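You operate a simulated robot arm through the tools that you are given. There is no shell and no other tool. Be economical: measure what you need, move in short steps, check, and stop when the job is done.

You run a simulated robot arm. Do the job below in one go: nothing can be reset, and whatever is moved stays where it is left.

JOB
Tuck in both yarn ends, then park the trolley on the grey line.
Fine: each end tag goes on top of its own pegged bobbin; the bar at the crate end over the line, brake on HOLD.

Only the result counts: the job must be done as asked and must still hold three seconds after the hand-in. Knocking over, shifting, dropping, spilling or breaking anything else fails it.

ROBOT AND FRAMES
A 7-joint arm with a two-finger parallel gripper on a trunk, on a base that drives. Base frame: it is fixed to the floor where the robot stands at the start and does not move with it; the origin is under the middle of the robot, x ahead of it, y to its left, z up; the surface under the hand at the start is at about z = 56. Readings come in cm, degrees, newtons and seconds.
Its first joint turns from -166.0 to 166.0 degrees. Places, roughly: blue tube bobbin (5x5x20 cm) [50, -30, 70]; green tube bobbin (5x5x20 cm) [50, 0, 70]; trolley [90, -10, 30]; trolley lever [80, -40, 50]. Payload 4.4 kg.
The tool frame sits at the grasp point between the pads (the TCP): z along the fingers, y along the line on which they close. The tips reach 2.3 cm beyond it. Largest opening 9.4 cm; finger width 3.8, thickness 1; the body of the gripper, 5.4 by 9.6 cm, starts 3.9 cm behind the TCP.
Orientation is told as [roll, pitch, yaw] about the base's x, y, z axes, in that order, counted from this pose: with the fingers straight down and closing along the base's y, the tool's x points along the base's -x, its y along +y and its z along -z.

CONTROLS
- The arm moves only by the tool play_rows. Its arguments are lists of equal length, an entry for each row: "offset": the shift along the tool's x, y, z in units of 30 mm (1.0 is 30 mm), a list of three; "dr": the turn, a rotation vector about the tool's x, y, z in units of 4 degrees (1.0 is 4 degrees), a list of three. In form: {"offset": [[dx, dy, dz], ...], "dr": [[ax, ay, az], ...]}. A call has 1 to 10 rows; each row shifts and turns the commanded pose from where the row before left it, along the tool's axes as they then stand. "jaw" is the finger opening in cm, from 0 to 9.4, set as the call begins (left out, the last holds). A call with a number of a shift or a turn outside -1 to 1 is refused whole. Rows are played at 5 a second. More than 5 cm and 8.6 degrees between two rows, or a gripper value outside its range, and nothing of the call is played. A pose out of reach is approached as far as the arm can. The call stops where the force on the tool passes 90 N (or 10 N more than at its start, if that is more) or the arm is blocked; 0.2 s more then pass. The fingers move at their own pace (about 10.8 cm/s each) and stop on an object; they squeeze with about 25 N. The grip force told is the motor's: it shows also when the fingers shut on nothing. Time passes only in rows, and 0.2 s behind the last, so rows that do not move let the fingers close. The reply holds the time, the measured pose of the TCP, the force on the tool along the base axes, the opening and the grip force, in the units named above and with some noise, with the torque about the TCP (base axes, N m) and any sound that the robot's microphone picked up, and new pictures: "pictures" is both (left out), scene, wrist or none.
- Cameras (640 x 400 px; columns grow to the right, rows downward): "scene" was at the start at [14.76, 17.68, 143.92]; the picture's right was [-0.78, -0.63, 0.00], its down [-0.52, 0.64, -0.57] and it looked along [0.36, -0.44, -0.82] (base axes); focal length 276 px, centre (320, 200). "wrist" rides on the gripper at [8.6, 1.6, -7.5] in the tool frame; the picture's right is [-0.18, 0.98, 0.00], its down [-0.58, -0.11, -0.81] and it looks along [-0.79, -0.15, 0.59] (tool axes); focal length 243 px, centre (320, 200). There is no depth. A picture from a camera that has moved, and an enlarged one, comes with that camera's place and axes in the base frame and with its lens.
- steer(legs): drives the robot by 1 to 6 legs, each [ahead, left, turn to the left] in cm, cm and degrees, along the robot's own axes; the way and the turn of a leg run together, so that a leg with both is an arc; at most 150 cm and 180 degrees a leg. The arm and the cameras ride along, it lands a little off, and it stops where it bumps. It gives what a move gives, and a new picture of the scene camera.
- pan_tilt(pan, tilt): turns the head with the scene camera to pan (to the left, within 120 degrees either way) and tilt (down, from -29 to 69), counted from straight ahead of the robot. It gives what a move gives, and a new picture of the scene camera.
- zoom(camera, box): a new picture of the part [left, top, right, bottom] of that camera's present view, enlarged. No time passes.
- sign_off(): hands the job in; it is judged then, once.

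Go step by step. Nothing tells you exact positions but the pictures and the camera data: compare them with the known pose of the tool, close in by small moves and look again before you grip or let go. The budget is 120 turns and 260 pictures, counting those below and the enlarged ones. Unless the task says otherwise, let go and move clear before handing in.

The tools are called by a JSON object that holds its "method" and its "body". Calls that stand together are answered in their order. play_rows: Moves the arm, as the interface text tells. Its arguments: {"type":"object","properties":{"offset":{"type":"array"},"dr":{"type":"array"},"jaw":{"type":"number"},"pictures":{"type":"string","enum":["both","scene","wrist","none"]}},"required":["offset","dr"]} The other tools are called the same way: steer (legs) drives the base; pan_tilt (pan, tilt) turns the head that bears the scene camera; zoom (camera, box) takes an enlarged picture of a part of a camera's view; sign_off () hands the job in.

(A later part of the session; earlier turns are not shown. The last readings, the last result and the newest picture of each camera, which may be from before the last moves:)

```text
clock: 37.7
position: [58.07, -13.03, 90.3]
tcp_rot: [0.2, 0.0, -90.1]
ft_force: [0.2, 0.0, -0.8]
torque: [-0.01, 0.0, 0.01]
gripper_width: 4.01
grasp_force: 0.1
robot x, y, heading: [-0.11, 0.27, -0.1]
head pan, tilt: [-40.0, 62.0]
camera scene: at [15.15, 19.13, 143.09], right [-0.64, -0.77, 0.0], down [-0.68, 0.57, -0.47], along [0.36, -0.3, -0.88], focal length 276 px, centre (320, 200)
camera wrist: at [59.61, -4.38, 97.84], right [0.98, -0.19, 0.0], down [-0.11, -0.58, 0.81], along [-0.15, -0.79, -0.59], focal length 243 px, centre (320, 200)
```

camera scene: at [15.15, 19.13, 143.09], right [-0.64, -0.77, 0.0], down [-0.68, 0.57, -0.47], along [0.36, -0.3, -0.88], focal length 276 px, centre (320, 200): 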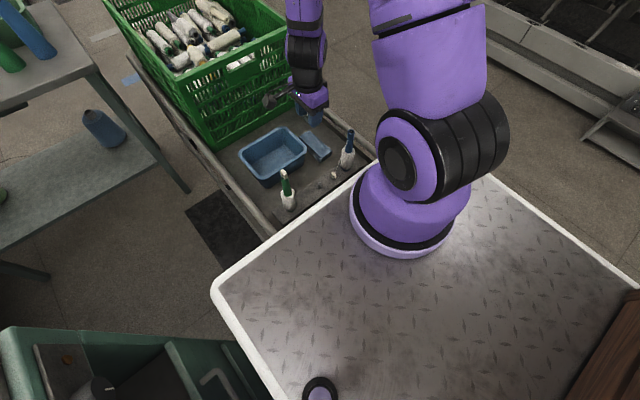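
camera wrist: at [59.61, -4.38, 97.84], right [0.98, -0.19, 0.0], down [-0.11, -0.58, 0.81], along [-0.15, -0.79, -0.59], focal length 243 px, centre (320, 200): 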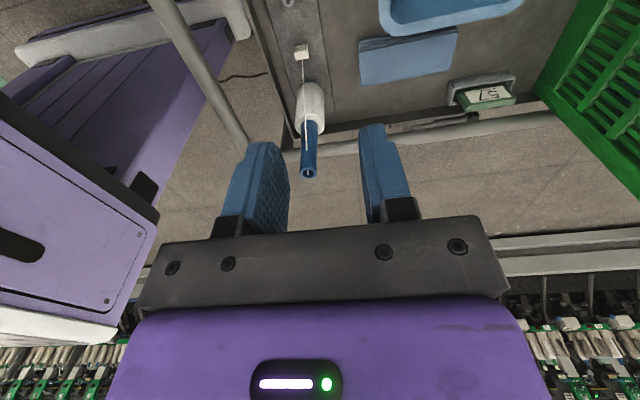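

The blue tag is at about (54.25, -20.1) and the blue tube top at (54.05, -26.3). I'm going above it with a mirrored tilt.

{"method": "play_rows", "body": {"offset": [[-0.72, -0.3, 1], [-0.72, -0.3, 1], [-0.72, -0.3, 1], [0, 0, 0], [0, 0, 0], [0, 0, 0], [0, 0, 0], [0, 0, 0], [0, -0.38, 0]], "dr": [[0, 0, 0], [0, 0, 0], [0, 0, 0], [0, -1, 0], [0, -1, 0], [0, -1, 0], [0, -1, 0], [0, -1, 0], [0, 0, 0]], "pictures": "none", "jaw": 4.4}}

{"method": "play_rows", "body": {"offset": [[0.342, 0, 0.94], [0.342, 0, 0.94], [0.342, 0, 0.94], [0.342, 0, 0.94], [0.342, 0, 0.94]], "dr": [[0, 0, 0], [0, 0, 0], [0, 0, 0], [0, 0, 0], [0, 0, 0]], "pictures": "wrist"}}

{"method": "zoom", "body": {"camera": "scene", "box": [260, 120, 380, 220]}}

```text
clock: 39.7
position: [54.27, -19.58, 81.22]
tcp_rot: [0.3, -20.1, -90.2]
ft_force: [-0.1, 0.4, 0.3]
torque: [-0.04, 0.03, 0.03]
gripper_width: 4.38
grasp_force: 0.1
robot x, y, heading: [-0.08, 0.19, 0.2]
head pan, tilt: [-40.0, 62.0]
```

```text
clock: 40.9
position: [54.35, -19.47, 66.28]
tcp_rot: [0.4, -20.0, -90.0]
ft_force: [-0.2, -0.2, 0.7]
torque: [0.0, 0.0, 0.02]
gripper_width: 4.4
grasp_force: 0.1
robot x, y, heading: [-0.12, -0.17, -0.0]
head pan, tilt: [-40.0, 62.0]
camera wrist: at [55.94, -8.7, 70.48], right [0.98, -0.17, 0.07], down [-0.11, -0.27, 0.96], along [-0.15, -0.95, -0.29], focal length 243 px, centre (320, 200)
```

wrist: 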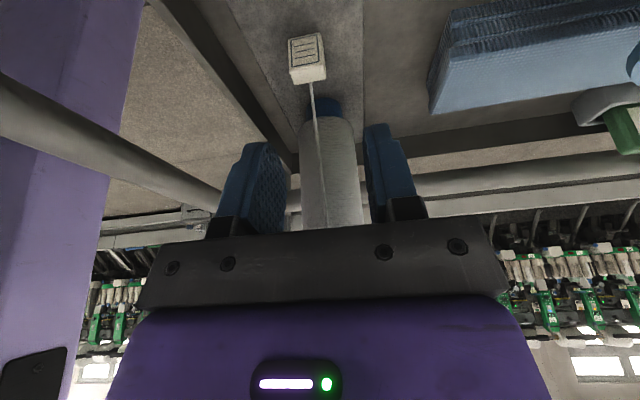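

```text
4.00 times, centred on (320, 170) of scene
camera zoom: at [15.13, 19.13, 143.09], right [-0.64, -0.77, 0.0], down [-0.68, 0.57, -0.47], along [0.36, -0.3, -0.88], focal length 1106 px, centre (320, 320)
```

zoom: 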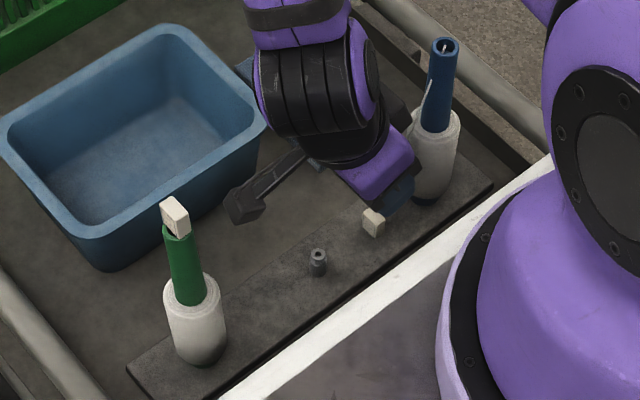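

The tag is nearly centred; a 2 mm shift in x, then down.

{"method": "play_rows", "body": {"offset": [[0.26, -0.08, 0.63], [0.24, 0, 0.63], [0.12, 0, 0.32], [0.08, 0, 0.2]], "dr": [[0, 0, 0], [0, 0, 0], [0, 0, 0], [0, 0, 0]], "pictures": "wrist"}}

```text
clock: 41.9
position: [54.0, -19.45, 60.4]
tcp_rot: [0.2, -20.0, -90.2]
ft_force: [-0.3, -0.4, -0.8]
torque: [-0.01, -0.01, 0.0]
gripper_width: 4.41
grasp_force: 0.0
robot x, y, heading: [-0.04, -0.09, -0.2]
head pan, tilt: [-40.0, 62.0]
camera wrist: at [55.66, -8.65, 64.6], right [0.98, -0.17, 0.07], down [-0.11, -0.27, 0.96], along [-0.15, -0.95, -0.28], focal length 243 px, centre (320, 200)
```

wrist: 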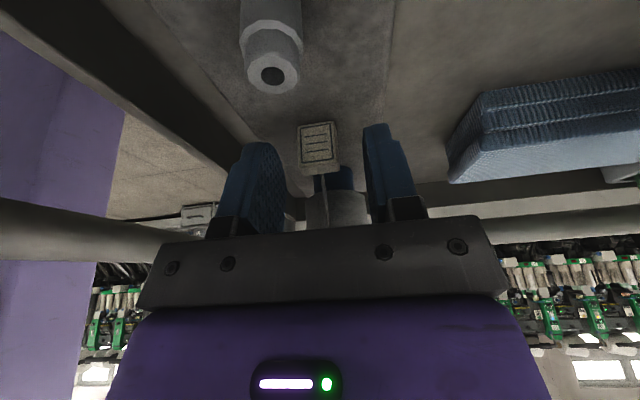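

{"method": "play_rows", "body": {"offset": [[0, 0, 0], [0, 0, 0], [0, 0, 0]], "dr": [[0, 0, 0], [0, 0, 0], [0, 0, 0]], "jaw": 0.5, "pictures": "none"}}

{"method": "play_rows", "body": {"offset": [[-0.17, 0, -0.47], [-0.342, 0, -0.94], [-0.342, 0, -0.94], [-0.342, 0, -0.94], [-0.342, 0, -0.94], [-0.342, 0, -0.94], [-0.342, 0, -0.94], [-0.342, 0, -0.94], [-0.1, 0, -0.28]], "dr": [[0, 0, 0], [0, 0, 0], [0, 0, 0], [0, 0, 0], [0, 0, 0], [0, 0, 0], [0, 0, 0], [0, 0, 0], [0, 0, 0]], "pictures": "wrist"}}

{"method": "zoom", "body": {"camera": "wrist", "box": [270, 80, 370, 180]}}

```text
clock: 42.7
position: [54.05, -19.35, 60.51]
tcp_rot: [0.2, -20.0, -90.3]
ft_force: [-0.3, -0.2, 0.2]
torque: [0.02, 0.01, -0.01]
gripper_width: 1.73
grasp_force: 24.8
robot x, y, heading: [-0.17, -0.03, 0.3]
head pan, tilt: [-40.0, 62.0]
```

```text
clock: 44.7
position: [53.69, -19.49, 83.75]
tcp_rot: [0.1, -20.0, -90.1]
ft_force: [-0.3, -0.1, -0.3]
torque: [-0.02, 0.03, 0.0]
gripper_width: 1.72
grasp_force: 25.0
robot x, y, heading: [-0.06, 0.2, 0.2]
head pan, tilt: [-40.0, 62.0]
camera wrist: at [55.39, -8.76, 87.98], right [0.98, -0.17, 0.07], down [-0.11, -0.27, 0.96], along [-0.15, -0.95, -0.28], focal length 243 px, centre (320, 200)
```

wrist: 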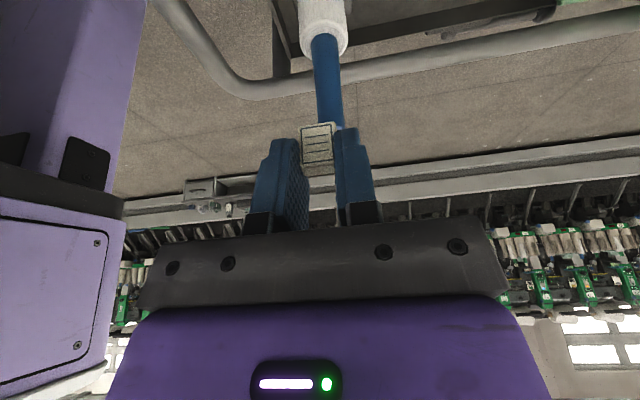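

```text
4.00 times, centred on (320, 130) of wrist
camera zoom: at [55.39, -8.76, 87.98], right [0.98, -0.17, 0.07], down [-0.11, -0.27, 0.96], along [-0.15, -0.95, -0.28], focal length 970 px, centre (320, 480)
```

zoom: 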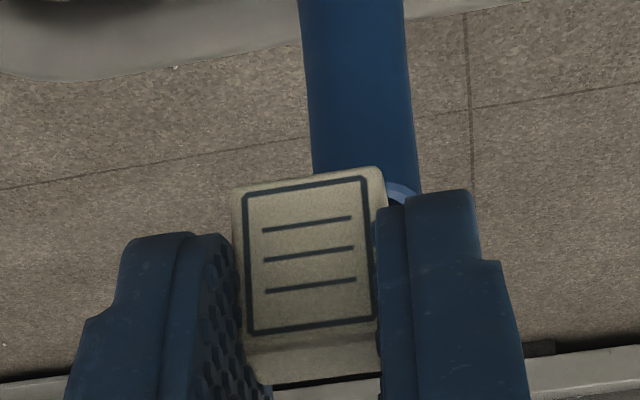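

Gripped and lifted. Moving over the blue tube.

{"method": "play_rows", "body": {"offset": [[-0.658, 0.03, 0.239], [-0.658, 0.03, 0.239], [-0.658, 0.02, 0.239], [0.15, 0, 0.41]], "dr": [[0, 0, 0], [0, 0, 0], [0, 0, 0], [0, 0, 0]], "pictures": "none"}}

{"method": "zoom", "body": {"camera": "wrist", "box": [270, 80, 370, 180]}}

{"method": "zoom", "body": {"camera": "scene", "box": [320, 110, 380, 170]}}

```text
clock: 45.7
position: [54.15, -25.72, 82.64]
tcp_rot: [0.3, -20.2, -90.1]
ft_force: [0.2, 0.1, 0.0]
torque: [-0.04, -0.02, -0.03]
gripper_width: 1.75
grasp_force: 24.7
robot x, y, heading: [-0.11, 0.11, -0.1]
head pan, tilt: [-40.0, 62.0]
```

```text
4.00 times, centred on (320, 130) of wrist
camera zoom: at [55.71, -15.01, 86.68], right [0.98, -0.17, 0.07], down [-0.11, -0.27, 0.96], along [-0.15, -0.95, -0.28], focal length 970 px, centre (320, 480)
```

zoom: 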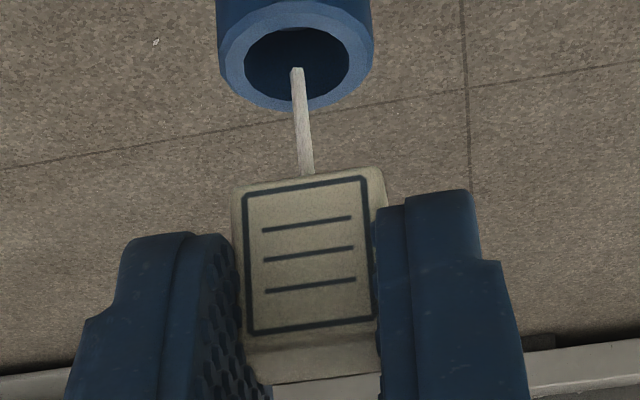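

```text
6.67 times, centred on (350, 140) of scene
camera zoom: at [15.14, 19.14, 143.09], right [-0.64, -0.77, 0.0], down [-0.68, 0.57, -0.47], along [0.36, -0.3, -0.88], focal length 1843 px, centre (120, 600)
```

zoom: 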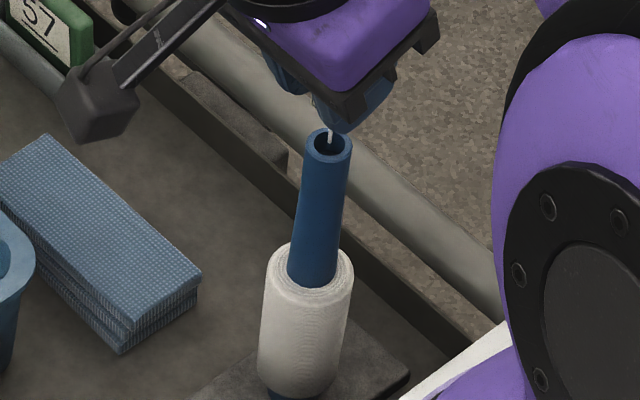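

I need about a 1.3 mm shift toward -x. Then I lower it gently.

{"method": "play_rows", "body": {"offset": [[0.03, -0.045, -0.01], [0.1, 0, 0.27], [0.09, 0, 0.25]], "dr": [[0, 0, 0], [0, 0, 0], [0, 0, 0]], "pictures": "none"}}

{"method": "zoom", "body": {"camera": "wrist", "box": [270, 80, 370, 180]}}

```text
clock: 46.5
position: [54.21, -25.54, 80.88]
tcp_rot: [0.3, -20.0, -90.1]
ft_force: [-0.5, 0.0, 0.0]
torque: [0.03, 0.03, 0.04]
gripper_width: 1.74
grasp_force: 24.9
robot x, y, heading: [-0.36, -0.16, -0.1]
head pan, tilt: [-40.0, 62.0]
```

```text
4.00 times, centred on (320, 130) of wrist
camera zoom: at [55.77, -14.78, 85.05], right [0.98, -0.17, 0.07], down [-0.11, -0.27, 0.96], along [-0.15, -0.95, -0.28], focal length 970 px, centre (320, 480)
```

zoom: 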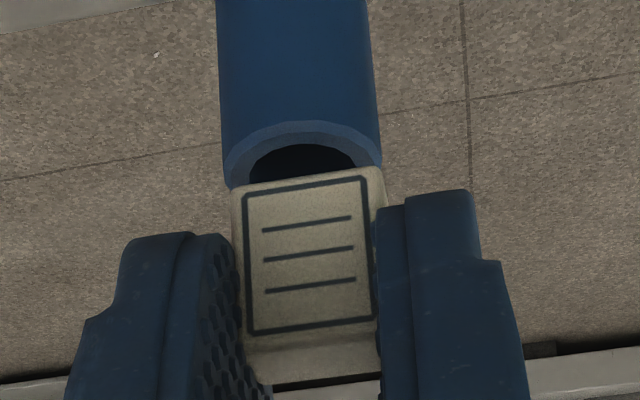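

{"method": "play_rows", "body": {"offset": [[0.027, -0.015, 0.075]], "dr": [[0, 0, 0]], "pictures": "none"}}

{"method": "play_rows", "body": {"offset": [[0.01, 0, 0.03]], "dr": [[0, 0, 0]], "pictures": "none"}}

{"method": "zoom", "body": {"camera": "wrist", "box": [270, 80, 370, 180]}}

```text
clock: 46.9
position: [54.05, -25.53, 80.76]
tcp_rot: [0.2, -20.0, -90.2]
ft_force: [0.0, 0.7, -0.2]
torque: [-0.02, -0.01, -0.02]
gripper_width: 1.75
grasp_force: 25.0
robot x, y, heading: [-0.24, -0.15, -0.0]
head pan, tilt: [-40.0, 62.0]
```

```text
clock: 47.3
position: [54.02, -25.53, 80.8]
tcp_rot: [0.2, -20.1, -90.2]
ft_force: [0.0, 0.3, -0.3]
torque: [0.04, -0.01, -0.03]
gripper_width: 1.75
grasp_force: 25.4
robot x, y, heading: [0.31, -0.05, -0.1]
head pan, tilt: [-40.0, 62.0]
```

```text
4.00 times, centred on (320, 130) of wrist
camera zoom: at [55.65, -14.81, 84.74], right [0.98, -0.17, 0.07], down [-0.11, -0.27, 0.96], along [-0.15, -0.95, -0.28], focal length 970 px, centre (320, 480)
```

zoom: 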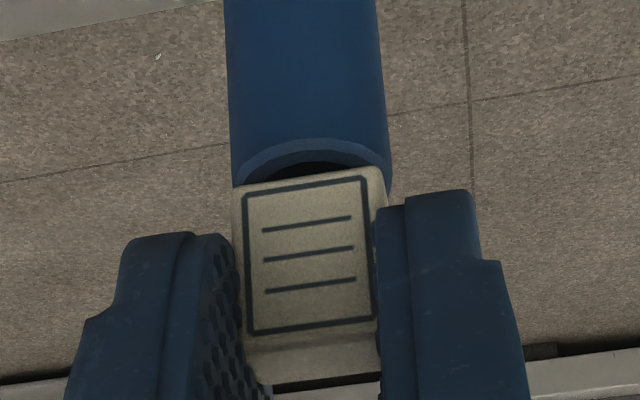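

{"method": "play_rows", "body": {"offset": [[0.014, 0, 0.04]], "dr": [[0, 0, 0]], "pictures": "none"}}

{"method": "play_rows", "body": {"offset": [[0.008, 0, 0.022]], "dr": [[0, 0, 0]], "pictures": "none"}}

{"method": "zoom", "body": {"camera": "wrist", "box": [270, 80, 370, 180]}}

```text
clock: 47.7
position: [54.04, -25.55, 80.69]
tcp_rot: [0.2, -20.0, -90.1]
ft_force: [0.4, -0.1, -0.9]
torque: [0.0, -0.03, 0.0]
gripper_width: 1.74
grasp_force: 25.4
robot x, y, heading: [-0.24, -0.23, 0.0]
head pan, tilt: [-40.0, 62.0]
```

```text
clock: 48.1
position: [54.06, -25.54, 80.43]
tcp_rot: [0.2, -20.0, -90.2]
ft_force: [0.7, 1.2, -0.5]
torque: [-0.02, 0.01, 0.03]
gripper_width: 1.73
grasp_force: 25.5
robot x, y, heading: [-0.01, -0.02, -0.2]
head pan, tilt: [-40.0, 62.0]
```

```text
4.00 times, centred on (320, 130) of wrist
camera zoom: at [55.68, -14.84, 84.61], right [0.98, -0.17, 0.07], down [-0.11, -0.27, 0.96], along [-0.15, -0.95, -0.28], focal length 970 px, centre (320, 480)
```

zoom: 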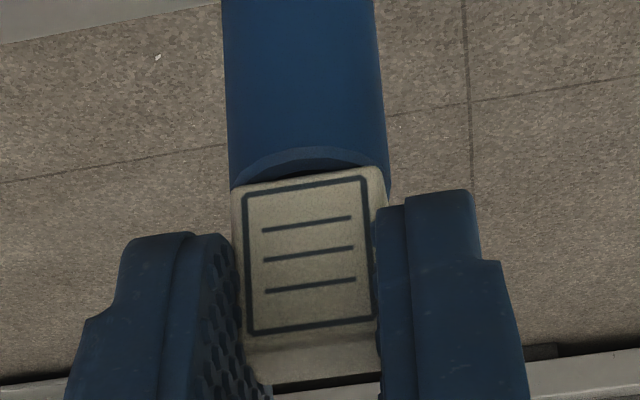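

{"method": "play_rows", "body": {"offset": [[0.007, 0, 0.02]], "dr": [[0, 0, 0]], "pictures": "none"}}

{"method": "play_rows", "body": {"offset": [[0.007, 0, 0.02]], "dr": [[0, 0, 0]], "pictures": "none"}}

{"method": "zoom", "body": {"camera": "wrist", "box": [270, 80, 370, 180]}}

```text
clock: 48.5
position: [54.03, -25.54, 80.43]
tcp_rot: [0.2, -19.9, -90.2]
ft_force: [-0.7, 1.3, 4.8]
torque: [-0.01, 0.0, 0.0]
gripper_width: 1.75
grasp_force: 24.5
robot x, y, heading: [-0.23, 0.03, 0.0]
head pan, tilt: [-40.0, 62.0]
```

```text
clock: 48.9
position: [54.13, -25.57, 80.33]
tcp_rot: [0.2, -20.1, -90.2]
ft_force: [1.3, -0.5, 20.8]
torque: [-0.09, 0.02, 0.02]
gripper_width: 1.75
grasp_force: 24.7
robot x, y, heading: [-0.32, -0.04, 0.1]
head pan, tilt: [-40.0, 62.0]
```

```text
4.00 times, centred on (320, 130) of wrist
camera zoom: at [55.68, -14.86, 84.49], right [0.98, -0.17, 0.07], down [-0.11, -0.27, 0.96], along [-0.15, -0.95, -0.28], focal length 970 px, centre (320, 480)
```

zoom: 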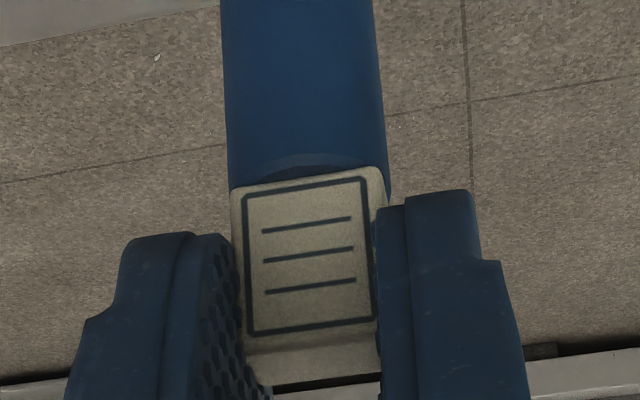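

Contact. The tag sits about 2 mm too far toward +y, so I'll lift slightly, shift and set it down again.

{"method": "play_rows", "body": {"offset": [[-0.02, 0, -0.055], [-0.05, 0, 0.018], [0.015, 0, 0.045]], "dr": [[0, 0, 0], [0, 0, 0], [0, 0, 0]], "pictures": "none"}}

{"method": "zoom", "body": {"camera": "wrist", "box": [270, 80, 370, 180]}}

```text
clock: 49.7
position: [54.05, -25.6, 80.43]
tcp_rot: [0.2, -20.0, -90.1]
ft_force: [-0.6, 0.4, 4.5]
torque: [-0.01, 0.01, 0.0]
gripper_width: 1.74
grasp_force: 24.7
robot x, y, heading: [-0.05, -0.36, 0.1]
head pan, tilt: [-40.0, 62.0]
```

```text
4.00 times, centred on (320, 130) of wrist
camera zoom: at [55.66, -14.98, 84.52], right [0.98, -0.17, 0.07], down [-0.11, -0.27, 0.96], along [-0.15, -0.95, -0.28], focal length 970 px, centre (320, 480)
```

zoom: 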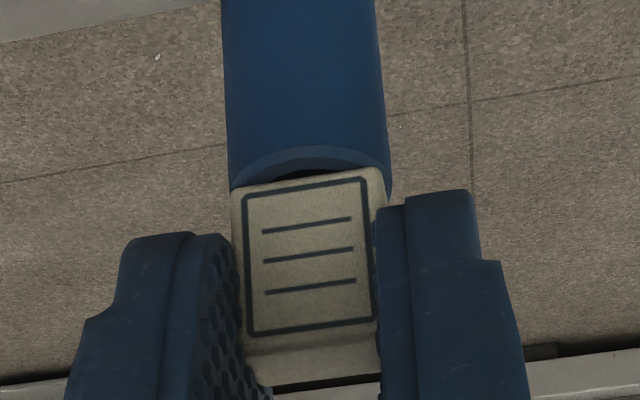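

Good contact at 4.5 N. Opening and retreating along the fingers.

{"method": "play_rows", "body": {"offset": [[0, 0, 0], [0, 0, 0], [0, 0, 0]], "dr": [[0, 0, 0], [0, 0, 0], [0, 0, 0]], "pictures": "none", "jaw": 4}}

{"method": "play_rows", "body": {"offset": [[0, 0, -0.3], [0, 0, -0.7], [0, 0.1, -1], [0, 0.3, -1], [0, 0.5, -0.6]], "dr": [[0, 0, 0], [0, 0, 0], [0, 0, 0], [0, 0, 0], [0, 0, 0]], "pictures": "wrist"}}

{"method": "zoom", "body": {"camera": "scene", "box": [260, 120, 380, 220]}}

```text
clock: 50.5
position: [54.03, -25.72, 80.35]
tcp_rot: [0.2, -20.0, -90.1]
ft_force: [-0.5, -0.3, 0.6]
torque: [0.02, 0.0, -0.01]
gripper_width: 4.0
grasp_force: 0.0
robot x, y, heading: [0.17, -0.18, -0.4]
head pan, tilt: [-40.0, 62.0]
```

```text
clock: 51.7
position: [56.79, -21.89, 90.43]
tcp_rot: [0.3, -20.0, -90.3]
ft_force: [0.1, -1.1, -0.8]
torque: [0.0, -0.03, -0.03]
gripper_width: 3.99
grasp_force: 0.0
robot x, y, heading: [-0.07, -0.12, 0.1]
head pan, tilt: [-40.0, 62.0]
camera wrist: at [58.4, -11.26, 94.71], right [0.98, -0.18, 0.07], down [-0.11, -0.27, 0.96], along [-0.15, -0.95, -0.29], focal length 243 px, centre (320, 200)
```

wrist: 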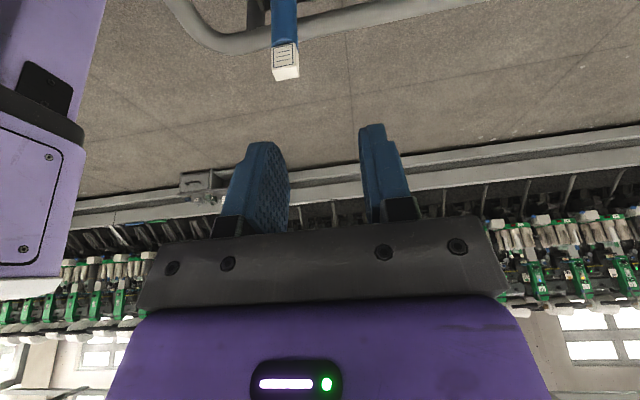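

```text
4.00 times, centred on (320, 170) of scene
camera zoom: at [15.18, 19.08, 143.09], right [-0.64, -0.77, 0.0], down [-0.68, 0.57, -0.47], along [0.36, -0.3, -0.88], focal length 1106 px, centre (320, 320)
```

zoom: 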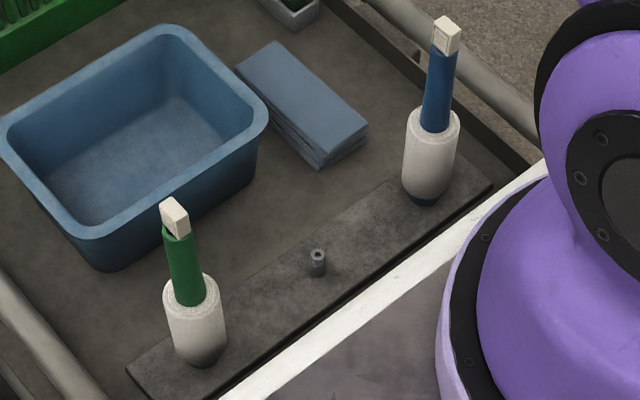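

Both tags stand on their bobbins. Now I look for the brake lever on the -y side of the trolley.

{"method": "play_rows", "body": {"offset": [[0, 0, 0], [0, 0, 0], [0, 0, 0], [0, 0, 0], [0, 0, 0]], "dr": [[0, 1, 0], [0, 1, 0], [0, 1, 0], [0, 1, 0], [0, 1, 0]], "pictures": "none"}}

{"method": "pan_tilt", "body": {"pan": -42, "tilt": 47}}

{"method": "zoom", "body": {"camera": "scene", "box": [220, 120, 420, 260]}}

```text
clock: 52.9
position: [56.61, -21.93, 90.47]
tcp_rot: [0.2, 0.0, -90.1]
ft_force: [0.4, 0.2, 0.0]
torque: [-0.03, 0.02, 0.01]
gripper_width: 4.0
grasp_force: 0.0
robot x, y, heading: [0.13, -0.21, -0.1]
head pan, tilt: [-40.0, 62.0]
```

```text
clock: 53.7
position: [56.66, -21.98, 90.36]
tcp_rot: [0.2, -0.1, -90.0]
ft_force: [-1.3, -0.4, -0.1]
torque: [0.0, -0.02, 0.03]
gripper_width: 4.0
grasp_force: 0.0
robot x, y, heading: [0.21, 0.18, 0.1]
head pan, tilt: [-42.0, 47.0]
camera scene: at [16.14, 17.93, 144.98], right [-0.67, -0.74, 0.0], down [-0.54, 0.49, -0.68], along [0.51, -0.46, -0.73], focal length 276 px, centre (320, 200)
```

scene: 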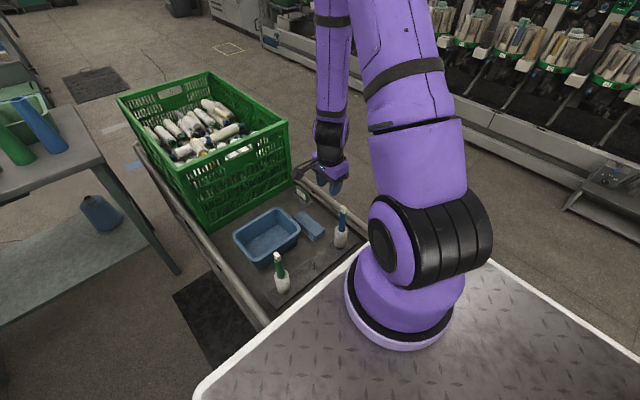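

```text
2.86 times, centred on (320, 190) of scene
camera zoom: at [16.14, 17.93, 144.98], right [-0.67, -0.74, 0.0], down [-0.54, 0.49, -0.68], along [0.51, -0.46, -0.73], focal length 790 px, centre (320, 229)
```

zoom: 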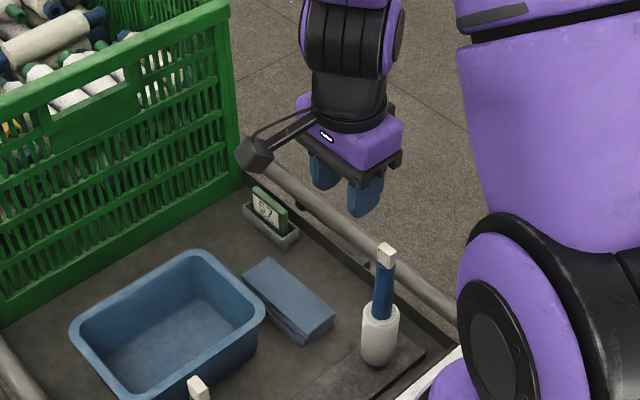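

The lever is hidden below the side rail. I'll turn the hand back to yaw 0 and move the wrist camera outside the rail to look.

{"method": "play_rows", "body": {"offset": [[0, 0.5, 0], [0, 0, 0], [0, 0, 0], [0, 0, 0], [0, 0, 0], [0, 0, 0], [0, 0, 0], [0, 0, 0], [0, 0, 0], [0, 0, 0]], "dr": [[0, 0, 0], [0, 0, -1], [0, 0, -1], [0, 0, -1], [0, 0, -1], [0, 0, -1], [0, 0, -1], [0, 0, -1], [0, 0, -1], [0, 0, -1]], "pictures": "none"}}

{"method": "play_rows", "body": {"offset": [[0, 0, 0], [0, 0, 0], [0, 0, 0], [0, 0, 0], [0, 0, 0], [0, 0, 0], [0, 0, 0], [0, 0, 0], [0, 0, 0], [0, 0, 0]], "dr": [[0, 0, -1], [0, 0, -1], [0, 0, -1], [0, 0, -1], [0, 0, -1], [0, 0, -1], [0, 0, -1], [0, 0, -1], [0, 0, -1], [0, 0, -1]], "pictures": "none"}}

{"method": "play_rows", "body": {"offset": [[0, 0, 0], [0, 0, 0], [0, 0, 0], [0, 0, 0], [0, -1, 0], [0, -1, 0], [0, -1, 0], [0, -1, 0], [0, -1, 0], [0, -1, 0]], "dr": [[0, 0, -1], [0, 0, -1], [0, 0, -1], [0, 0, -0.5], [0, 0, 0], [0, 0, 0], [0, 0, 0], [0, 0, 0], [0, 0, 0], [0, 0, 0]], "pictures": "none"}}

{"method": "play_rows", "body": {"offset": [[0, -1, 0], [0, -1, 0], [0, -1, 0], [0, -1, 0]], "dr": [[0, 0, 0], [0, 0, 0], [0, 0, 0], [0, 0, 0]], "pictures": "both"}}

```text
clock: 55.9
position: [58.17, -21.95, 90.49]
tcp_rot: [0.1, -0.2, -54.0]
ft_force: [-0.4, -0.1, 0.2]
torque: [-0.01, -0.02, -0.01]
gripper_width: 4.0
grasp_force: 0.0
robot x, y, heading: [0.11, 0.01, -0.2]
head pan, tilt: [-42.0, 47.0]
```

```text
clock: 58.1
position: [58.13, -21.95, 90.48]
tcp_rot: [0.1, -0.3, -14.1]
ft_force: [-0.6, -0.3, 0.2]
torque: [-0.03, -0.04, -0.02]
gripper_width: 4.01
grasp_force: 0.0
robot x, y, heading: [0.1, 0.17, 0.1]
head pan, tilt: [-42.0, 47.0]
```

```text
clock: 60.3
position: [58.2, -40.0, 90.44]
tcp_rot: [0.0, -0.2, 0.1]
ft_force: [-0.5, -0.3, -0.1]
torque: [-0.01, 0.0, 0.06]
gripper_width: 4.01
grasp_force: 0.1
robot x, y, heading: [0.09, 0.01, 0.2]
head pan, tilt: [-42.0, 47.0]
```

```text
clock: 61.3
position: [58.3, -51.81, 90.47]
tcp_rot: [0.1, -0.2, -0.1]
ft_force: [0.0, 0.8, 0.1]
torque: [-0.04, 0.02, 0.03]
gripper_width: 3.99
grasp_force: 0.0
robot x, y, heading: [-0.35, -0.09, -0.0]
head pan, tilt: [-42.0, 47.0]
camera scene: at [16.14, 17.96, 144.98], right [-0.67, -0.74, 0.0], down [-0.54, 0.49, -0.68], along [0.51, -0.46, -0.73], focal length 276 px, centre (320, 200)
camera wrist: at [49.65, -50.19, 97.99], right [0.18, 0.98, 0.0], down [0.58, -0.11, 0.81], along [0.79, -0.15, -0.59], focal length 243 px, centre (320, 200)
```

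scene: 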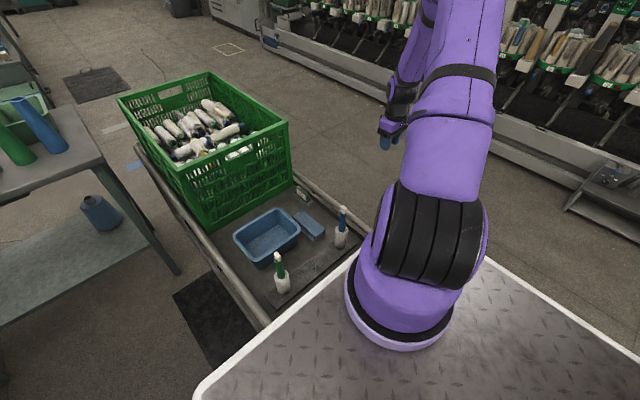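
wrist: 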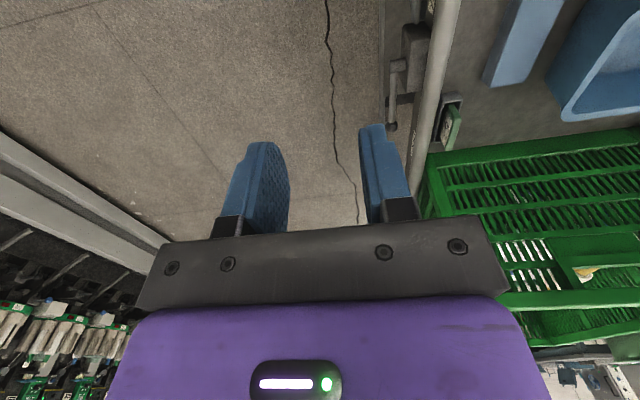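

{"method": "zoom", "body": {"camera": "wrist", "box": [360, 0, 480, 180]}}

{"method": "zoom", "body": {"camera": "scene", "box": [270, 150, 390, 270]}}

```text
2.22 times, centred on (420, 90) of wrist
camera zoom: at [49.65, -50.19, 97.99], right [0.18, 0.98, 0.0], down [0.58, -0.11, 0.81], along [0.79, -0.15, -0.59], focal length 539 px, centre (98, 444)
```

zoom: 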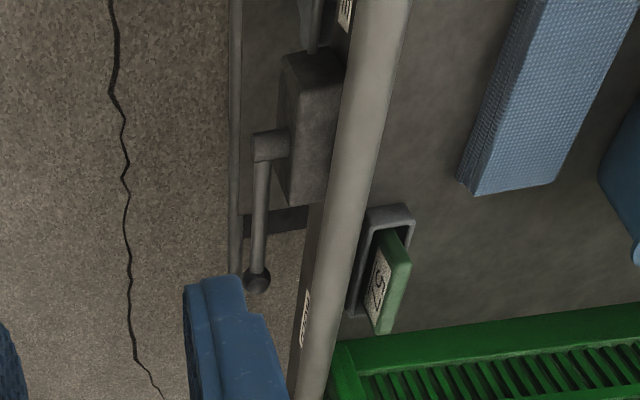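

```text
3.33 times, centred on (330, 210) of scene
camera zoom: at [16.14, 17.96, 144.98], right [-0.67, -0.74, 0.0], down [-0.54, 0.49, -0.68], along [0.51, -0.46, -0.73], focal length 921 px, centre (287, 167)
```

zoom: 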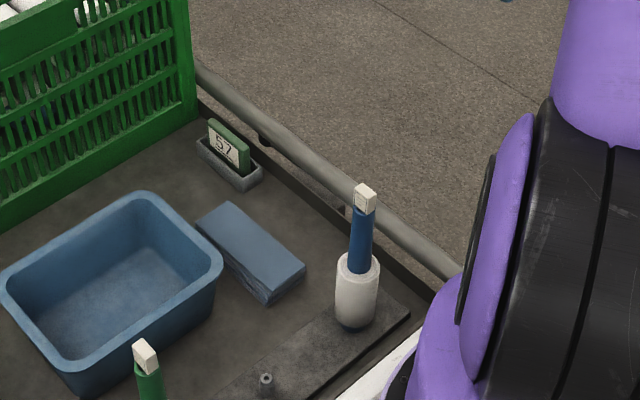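

A rod lever with a ball knob, on a box under the rail, points toward +x, with labels on the frame. I'm turning the wrist to look from outside and read the labels.

{"method": "play_rows", "body": {"offset": [[-0.7, -0.9, 0.5], [-0.7, -0.9, 0.7], [-0.7, -0.9, 0.7], [-0.7, -0.5, 0.7], [-0.7, 0, 0.7], [0, 0, 0.7], [0, 0, 0.7]], "dr": [[0, 0, -1], [0, 0, -1], [0, 0, -1], [0, 0, -1], [0, 0, -1], [0, 0, -1], [0, 0, -1]], "pictures": "none"}}

{"method": "play_rows", "body": {"offset": [[0, 0, 0], [0, 0, 0], [0, 0, 0], [0, 0, 0], [0, 0, 0], [0, 0, 0], [0, 0, 0], [0, 0, 0], [0, 0, 0], [0, 0, 0]], "dr": [[0, 0, -1], [0, 0, -1], [0, 0, -1], [0, 0, -1], [0, 0, -1], [0, 0, -1], [0, 0, -1], [0, 0, -1], [0, 0, -1], [0, 0, -1]], "pictures": "wrist"}}

```text
clock: 62.9
position: [69.24, -60.06, 76.61]
tcp_rot: [-0.1, -0.1, 28.0]
ft_force: [0.1, 0.5, 0.5]
torque: [-0.03, 0.0, 0.02]
gripper_width: 3.97
grasp_force: 0.1
robot x, y, heading: [0.0, 0.09, -0.2]
head pan, tilt: [-42.0, 47.0]
```

```text
clock: 65.1
position: [69.41, -60.12, 76.61]
tcp_rot: [-0.2, -0.1, 68.0]
ft_force: [-0.5, 0.1, 0.0]
torque: [0.01, -0.01, 0.02]
gripper_width: 3.99
grasp_force: 0.1
robot x, y, heading: [-0.32, -0.01, -0.2]
head pan, tilt: [-42.0, 47.0]
camera wrist: at [64.72, -67.56, 84.05], right [-0.84, 0.54, 0.0], down [0.32, 0.5, 0.81], along [0.44, 0.68, -0.59], focal length 243 px, centre (320, 200)
```

wrist: 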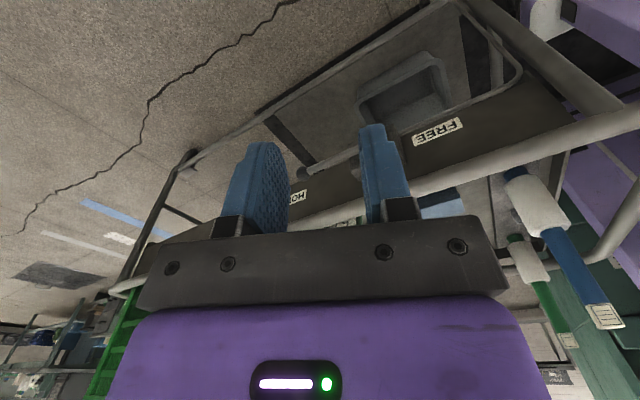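

Labels read FREE at the near end and HOLD at the far end, and the lever currently points toward HOLD. I'm enlarging the view.

{"method": "zoom", "body": {"camera": "wrist", "box": [160, 0, 540, 240]}}

{"method": "zoom", "body": {"camera": "wrist", "box": [0, 140, 240, 290]}}

```text
1.67 times, centred on (350, 120) of wrist
camera zoom: at [64.72, -67.56, 84.05], right [-0.84, 0.54, 0.0], down [0.32, 0.5, 0.81], along [0.44, 0.68, -0.59], focal length 404 px, centre (270, 333)
```

zoom: 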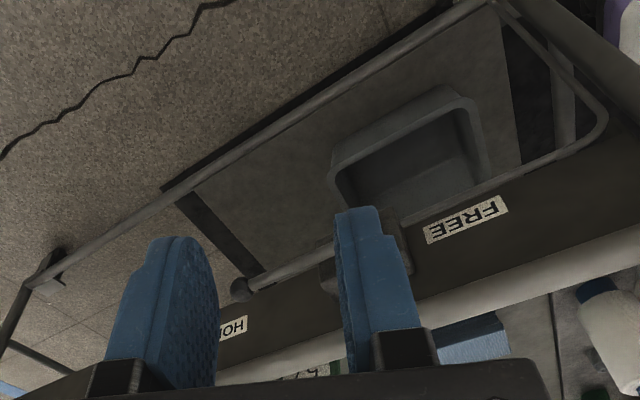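

```text
2.67 times, centred on (120, 215) of wrist
camera zoom: at [64.72, -67.56, 84.05], right [-0.84, 0.54, 0.0], down [0.32, 0.5, 0.81], along [0.44, 0.68, -0.59], focal length 647 px, centre (853, 160)
```

zoom: 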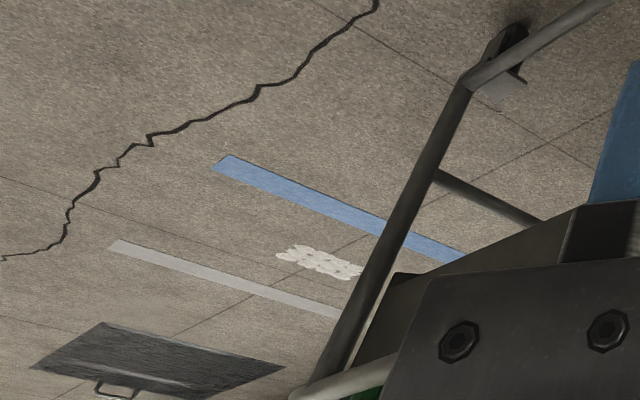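

The lever points to HOLD, with its knob at about (86, -40.6, 52.4) and its pivot near x 74–77. The grey line is at about x = 313 and the crate-end bar at about x ≈ 160. I'll turn the hand to point its fingers toward +y, outside the lever.

{"method": "play_rows", "body": {"offset": [[0, 0, 0], [0, 0, 0], [0, 0, 0], [0, 0, 0], [0, 0, 0], [0, 0, 0], [0, 0, 0], [0, 0, 0], [0, 0, 0], [0, 0, 0]], "dr": [[0, 0, 1], [0, 0, 1], [0, 0, 1], [0, 0, 1], [0, 0, 1], [0, 0, 1], [0, 0, 1], [0, 0, 1], [0, 0, 1], [0, 0, 1]], "pictures": "none"}}

{"method": "play_rows", "body": {"offset": [[0, 0, 0], [0, 0, 0], [0, 0, 0], [0, 0, 0], [0, 0, 0], [0, 0, 0], [0, 0, 0]], "dr": [[0, 0, 1], [0, 0, 1], [0, 0, 1], [0, 0, 1], [0, 0, 1], [0, 0, 1], [0, 0, 1]], "pictures": "none"}}

{"method": "play_rows", "body": {"offset": [[0, 0, 0], [0, 0, 0], [0, 0, 0], [0, 0, 0], [0, 0, 0], [0, 0, 0], [0, 0, 0], [0, 0, 0], [0, 0, 0], [0, 0, 0]], "dr": [[-1, 0, 0], [-1, 0, 0], [-1, 0, 0], [-1, 0, 0], [-1, 0, 0], [-1, 0, 0], [-1, 0, 0], [-1, 0, 0], [-1, 0, 0], [-1, 0, 0]], "pictures": "none"}}

{"method": "play_rows", "body": {"offset": [[0, 0, 0], [0, 0, 0], [0, 0, 0], [0, 0, 0], [0, 0, 0], [0, 0, 0], [0, 0, 0], [0, 0, 0], [0, 0, 0], [0, 0, 0]], "dr": [[-1, 0, 0], [-1, 0, 0], [-1, 0, 0], [-1, 0, 0], [-1, 0, 0], [-1, 0, 0], [-1, 0, 0], [-1, 0, 0], [-1, 0, 0], [-1, 0, 0]], "pictures": "wrist"}}

```text
clock: 67.3
position: [69.37, -60.08, 76.53]
tcp_rot: [-0.1, -0.2, 27.9]
ft_force: [-0.7, 0.0, -0.5]
torque: [-0.02, 0.02, -0.02]
gripper_width: 4.0
grasp_force: 0.1
robot x, y, heading: [0.02, -0.15, -0.1]
head pan, tilt: [-42.0, 47.0]
```

```text
clock: 68.9
position: [69.37, -60.12, 76.61]
tcp_rot: [0.0, -0.2, -0.1]
ft_force: [0.9, 0.3, 0.7]
torque: [-0.01, 0.0, 0.01]
gripper_width: 3.99
grasp_force: 0.1
robot x, y, heading: [-0.18, -0.16, 0.1]
head pan, tilt: [-42.0, 47.0]
```

```text
clock: 71.1
position: [69.44, -60.09, 76.51]
tcp_rot: [39.9, -0.2, -0.1]
ft_force: [0.2, 0.8, -0.4]
torque: [-0.02, -0.02, -0.01]
gripper_width: 3.99
grasp_force: 0.0
robot x, y, heading: [0.0, -0.07, 0.2]
head pan, tilt: [-42.0, 47.0]
```

```text
clock: 73.3
position: [67.97, -57.29, 77.11]
tcp_rot: [74.5, -0.2, -0.1]
ft_force: [-1.0, -0.8, 0.6]
torque: [-0.03, 0.03, -0.03]
gripper_width: 3.97
grasp_force: 0.1
out of reach, approached as far as the arm can: row 7, 8, 10
robot x, y, heading: [-0.18, 0.21, -0.1]
head pan, tilt: [-42.0, 47.0]
camera wrist: at [59.35, -64.01, 80.67], right [0.18, 0.26, 0.95], down [0.58, -0.81, 0.11], along [0.8, 0.53, -0.3], focal length 243 px, centre (320, 200)
```

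wrist: 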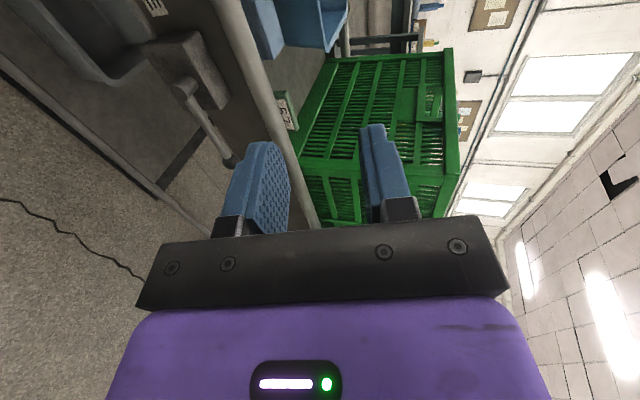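

{"method": "zoom", "body": {"camera": "wrist", "box": [80, 0, 320, 200]}}

```text
2.00 times, centred on (200, 100) of wrist
camera zoom: at [59.35, -64.01, 80.67], right [0.18, 0.26, 0.95], down [0.58, -0.81, 0.11], along [0.8, 0.53, -0.3], focal length 485 px, centre (560, 400)
```

zoom: 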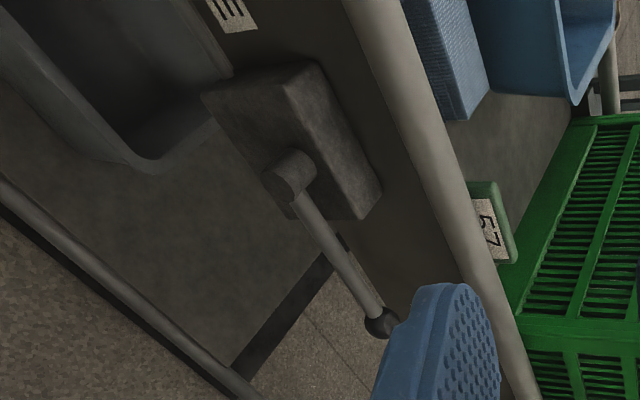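

The pivot is at about (73.2, z 51.5) and the knob at (86, -40.6, 52.5), with the rod in a vertical plane. I'll close the fingers into a stick and come below the rod from outside.

{"method": "play_rows", "body": {"offset": [[-0.483, -0.916, 0.392], [-0.483, -0.916, 0.392], [-0.483, -0.916, 0.392], [-0.483, -0.916, 0.392], [-0.483, -0.916, 0.392], [-0.483, -0.916, 0.392], [-0.483, -0.916, 0.392], [-0.483, -0.916, 0.392], [-0.483, -0.916, 0.392], [-0.483, -0.916, 0.392]], "dr": [[0, 0, 0], [0, 0, 0], [0, 0, 0], [0, 0, 0], [0, 0, 0], [0, 0, 0], [0, 0, 0], [0, 0, 0], [0, 0, 0], [0, 0, 0]], "jaw": 0, "pictures": "both"}}

```text
clock: 75.5
position: [70.05, -47.6, 63.25]
tcp_rot: [74.5, -0.3, -0.1]
ft_force: [-1.0, 0.5, -0.4]
torque: [0.0, 0.0, 0.02]
gripper_width: 0.0
grasp_force: 25.0
out of reach, approached as far as the arm can: row 1, 2, 3, 4, 5, 6, 7, 8, 9, 10
robot x, y, heading: [-0.18, 0.11, -0.0]
head pan, tilt: [-42.0, 47.0]
camera scene: at [16.14, 17.92, 144.99], right [-0.67, -0.74, 0.0], down [-0.54, 0.49, -0.68], along [0.51, -0.46, -0.73], focal length 276 px, centre (320, 200)
camera wrist: at [61.39, -54.38, 66.81], right [0.18, 0.26, 0.95], down [0.58, -0.81, 0.11], along [0.8, 0.53, -0.3], focal length 243 px, centre (320, 200)
```

scene: 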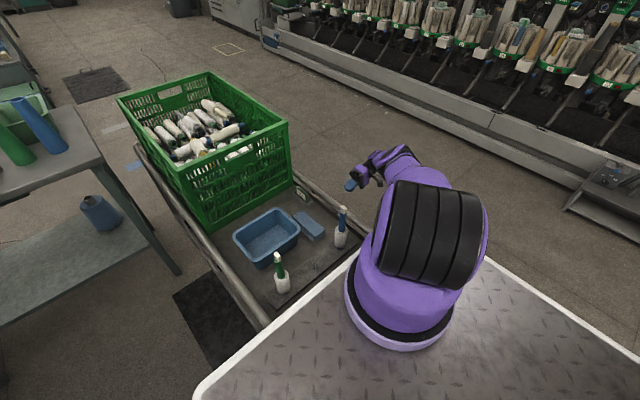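
wrist: 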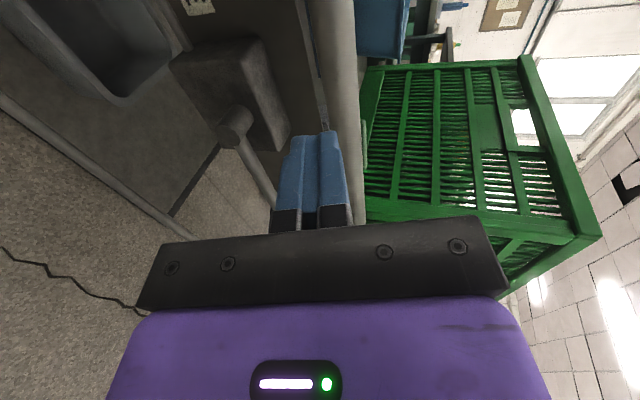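

At this tilt the arm can't reach lower. Shifting the base to the right may help here and will also clear the table later, so I'm checking the space on the right first.

{"method": "pan_tilt", "body": {"pan": -110, "tilt": 45}}

{"method": "pan_tilt", "body": {"pan": -75, "tilt": 60}}

{"method": "pan_tilt", "body": {"pan": -10, "tilt": 66}}

```text
clock: 76.9
position: [70.03, -47.68, 63.26]
tcp_rot: [74.5, -0.3, -0.1]
ft_force: [-1.0, -0.4, 0.0]
torque: [-0.04, 0.0, 0.0]
gripper_width: 0.0
grasp_force: 25.4
robot x, y, heading: [-0.3, 0.15, -0.3]
head pan, tilt: [-110.0, 45.0]
camera scene: at [7.45, 15.61, 145.27], right [-0.94, 0.34, 0.0], down [0.24, 0.66, -0.71], along [-0.24, -0.66, -0.71], focal length 276 px, centre (320, 200)
```

scene: 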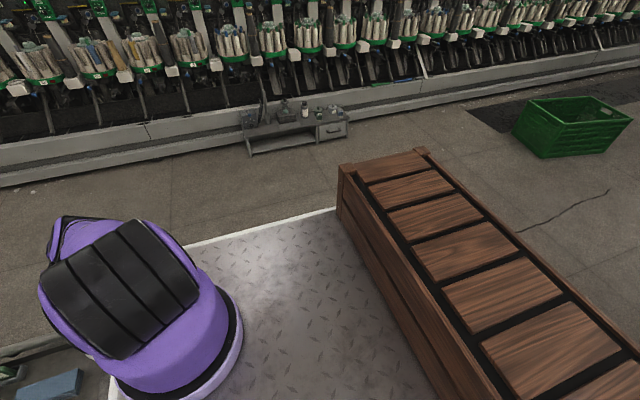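

```text
clock: 77.9
position: [69.91, -47.69, 63.3]
tcp_rot: [74.5, -0.3, 0.0]
ft_force: [-1.4, -0.5, 1.2]
torque: [0.0, 0.0, -0.01]
gripper_width: 0.0
grasp_force: 25.0
robot x, y, heading: [-0.06, -0.45, 0.3]
head pan, tilt: [-75.0, 60.0]
camera scene: at [11.95, 16.81, 143.32], right [-0.97, -0.26, 0.0], down [-0.22, 0.84, -0.5], along [0.13, -0.48, -0.87], focal length 276 px, centre (320, 200)
```

scene: 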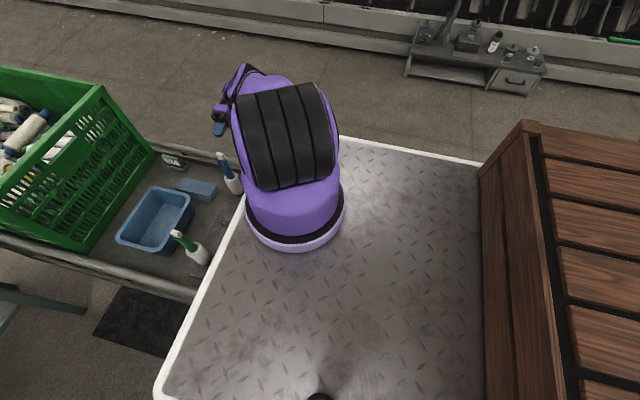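

```text
clock: 79.3
position: [69.93, -47.65, 63.25]
tcp_rot: [74.5, -0.3, 0.0]
ft_force: [0.6, -0.3, -0.8]
torque: [0.01, 0.01, -0.01]
gripper_width: 0.01
grasp_force: 25.1
robot x, y, heading: [-0.4, -0.37, 0.1]
head pan, tilt: [-10.0, 66.0]
camera scene: at [16.08, 22.22, 142.66], right [-0.17, -0.98, 0.0], down [-0.9, 0.16, -0.41], along [0.4, -0.07, -0.91], focal length 276 px, centre (320, 200)
```

scene: 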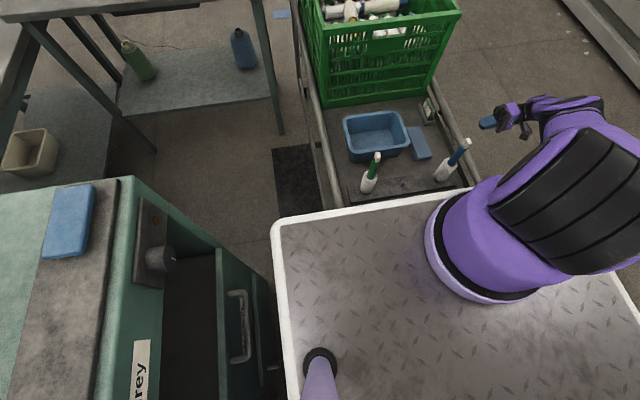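

The space to the right is clear. I'm backing off 6 cm and moving the base 30 cm to the right.

{"method": "steer", "body": {"legs": [[-6, 0, 0], [0, -30, 0]]}}

```text
clock: 81.9
position: [64.03, -77.36, 63.14]
tcp_rot: [74.6, -0.2, -0.1]
ft_force: [0.1, -0.4, 0.5]
torque: [-0.03, -0.01, 0.01]
gripper_width: 0.0
grasp_force: 25.0
robot x, y, heading: [-6.03, -29.87, -0.0]
head pan, tilt: [-10.0, 66.0]
camera scene: at [10.01, -7.63, 142.66], right [-0.17, -0.98, 0.0], down [-0.9, 0.16, -0.41], along [0.4, -0.07, -0.91], focal length 276 px, centre (320, 200)
```

scene: 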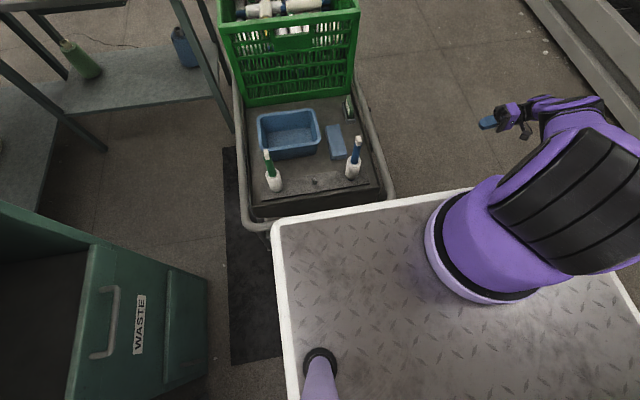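

Now the near end is visible: the rail runs around it as a bar. I'm moving the hand toward the lever from outside again.

{"method": "play_rows", "body": {"offset": [[-0.685, -0.36, 0.88], [-0.685, -0.36, 0.88], [-0.685, -0.36, 0.88], [-0.685, -0.36, 0.88], [-0.685, -0.36, 0.88], [-0.685, -0.36, 0.88], [-0.685, -0.36, 0.88], [-0.685, -0.36, 0.88], [-0.685, -0.36, 0.88]], "dr": [[0, 0, 0], [0, 0, 0], [0, 0, 0], [0, 0, 0], [0, 0, 0], [0, 0, 0], [0, 0, 0], [0, 0, 0], [0, 0, 0]], "pictures": "wrist"}}

{"method": "pan_tilt", "body": {"pan": -35, "tilt": 50}}

```text
clock: 83.9
position: [70.7, -66.35, 57.84]
tcp_rot: [74.5, -0.3, -0.1]
ft_force: [0.5, 0.6, 0.2]
torque: [-0.01, -0.02, 0.0]
gripper_width: 0.01
grasp_force: 25.8
out of reach, approached as far as the arm can: row 2, 3, 4, 5, 6, 7, 8, 9
robot x, y, heading: [-5.87, -29.97, 0.2]
head pan, tilt: [-10.0, 66.0]
camera wrist: at [61.98, -73.02, 61.41], right [0.18, 0.26, 0.95], down [0.58, -0.81, 0.11], along [0.79, 0.53, -0.3], focal length 243 px, centre (320, 200)
```

wrist: 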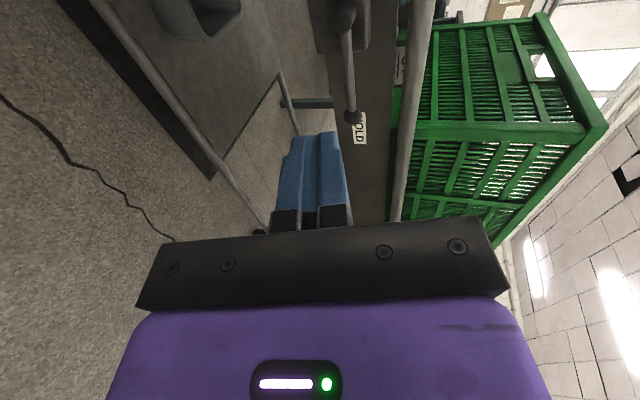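

```text
clock: 84.8
position: [70.62, -66.22, 57.8]
tcp_rot: [74.5, -0.3, 0.0]
ft_force: [-0.8, 1.0, -0.3]
torque: [-0.01, 0.0, -0.03]
gripper_width: 0.0
grasp_force: 25.1
robot x, y, heading: [-5.95, -29.68, -0.1]
head pan, tilt: [-35.0, 50.0]
camera scene: at [10.47, -11.0, 144.57], right [-0.57, -0.82, 0.0], down [-0.63, 0.44, -0.64], along [0.53, -0.37, -0.77], focal length 276 px, centre (320, 200)
```

scene: 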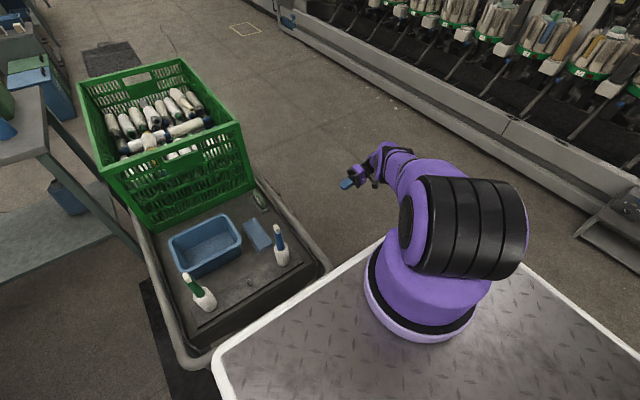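

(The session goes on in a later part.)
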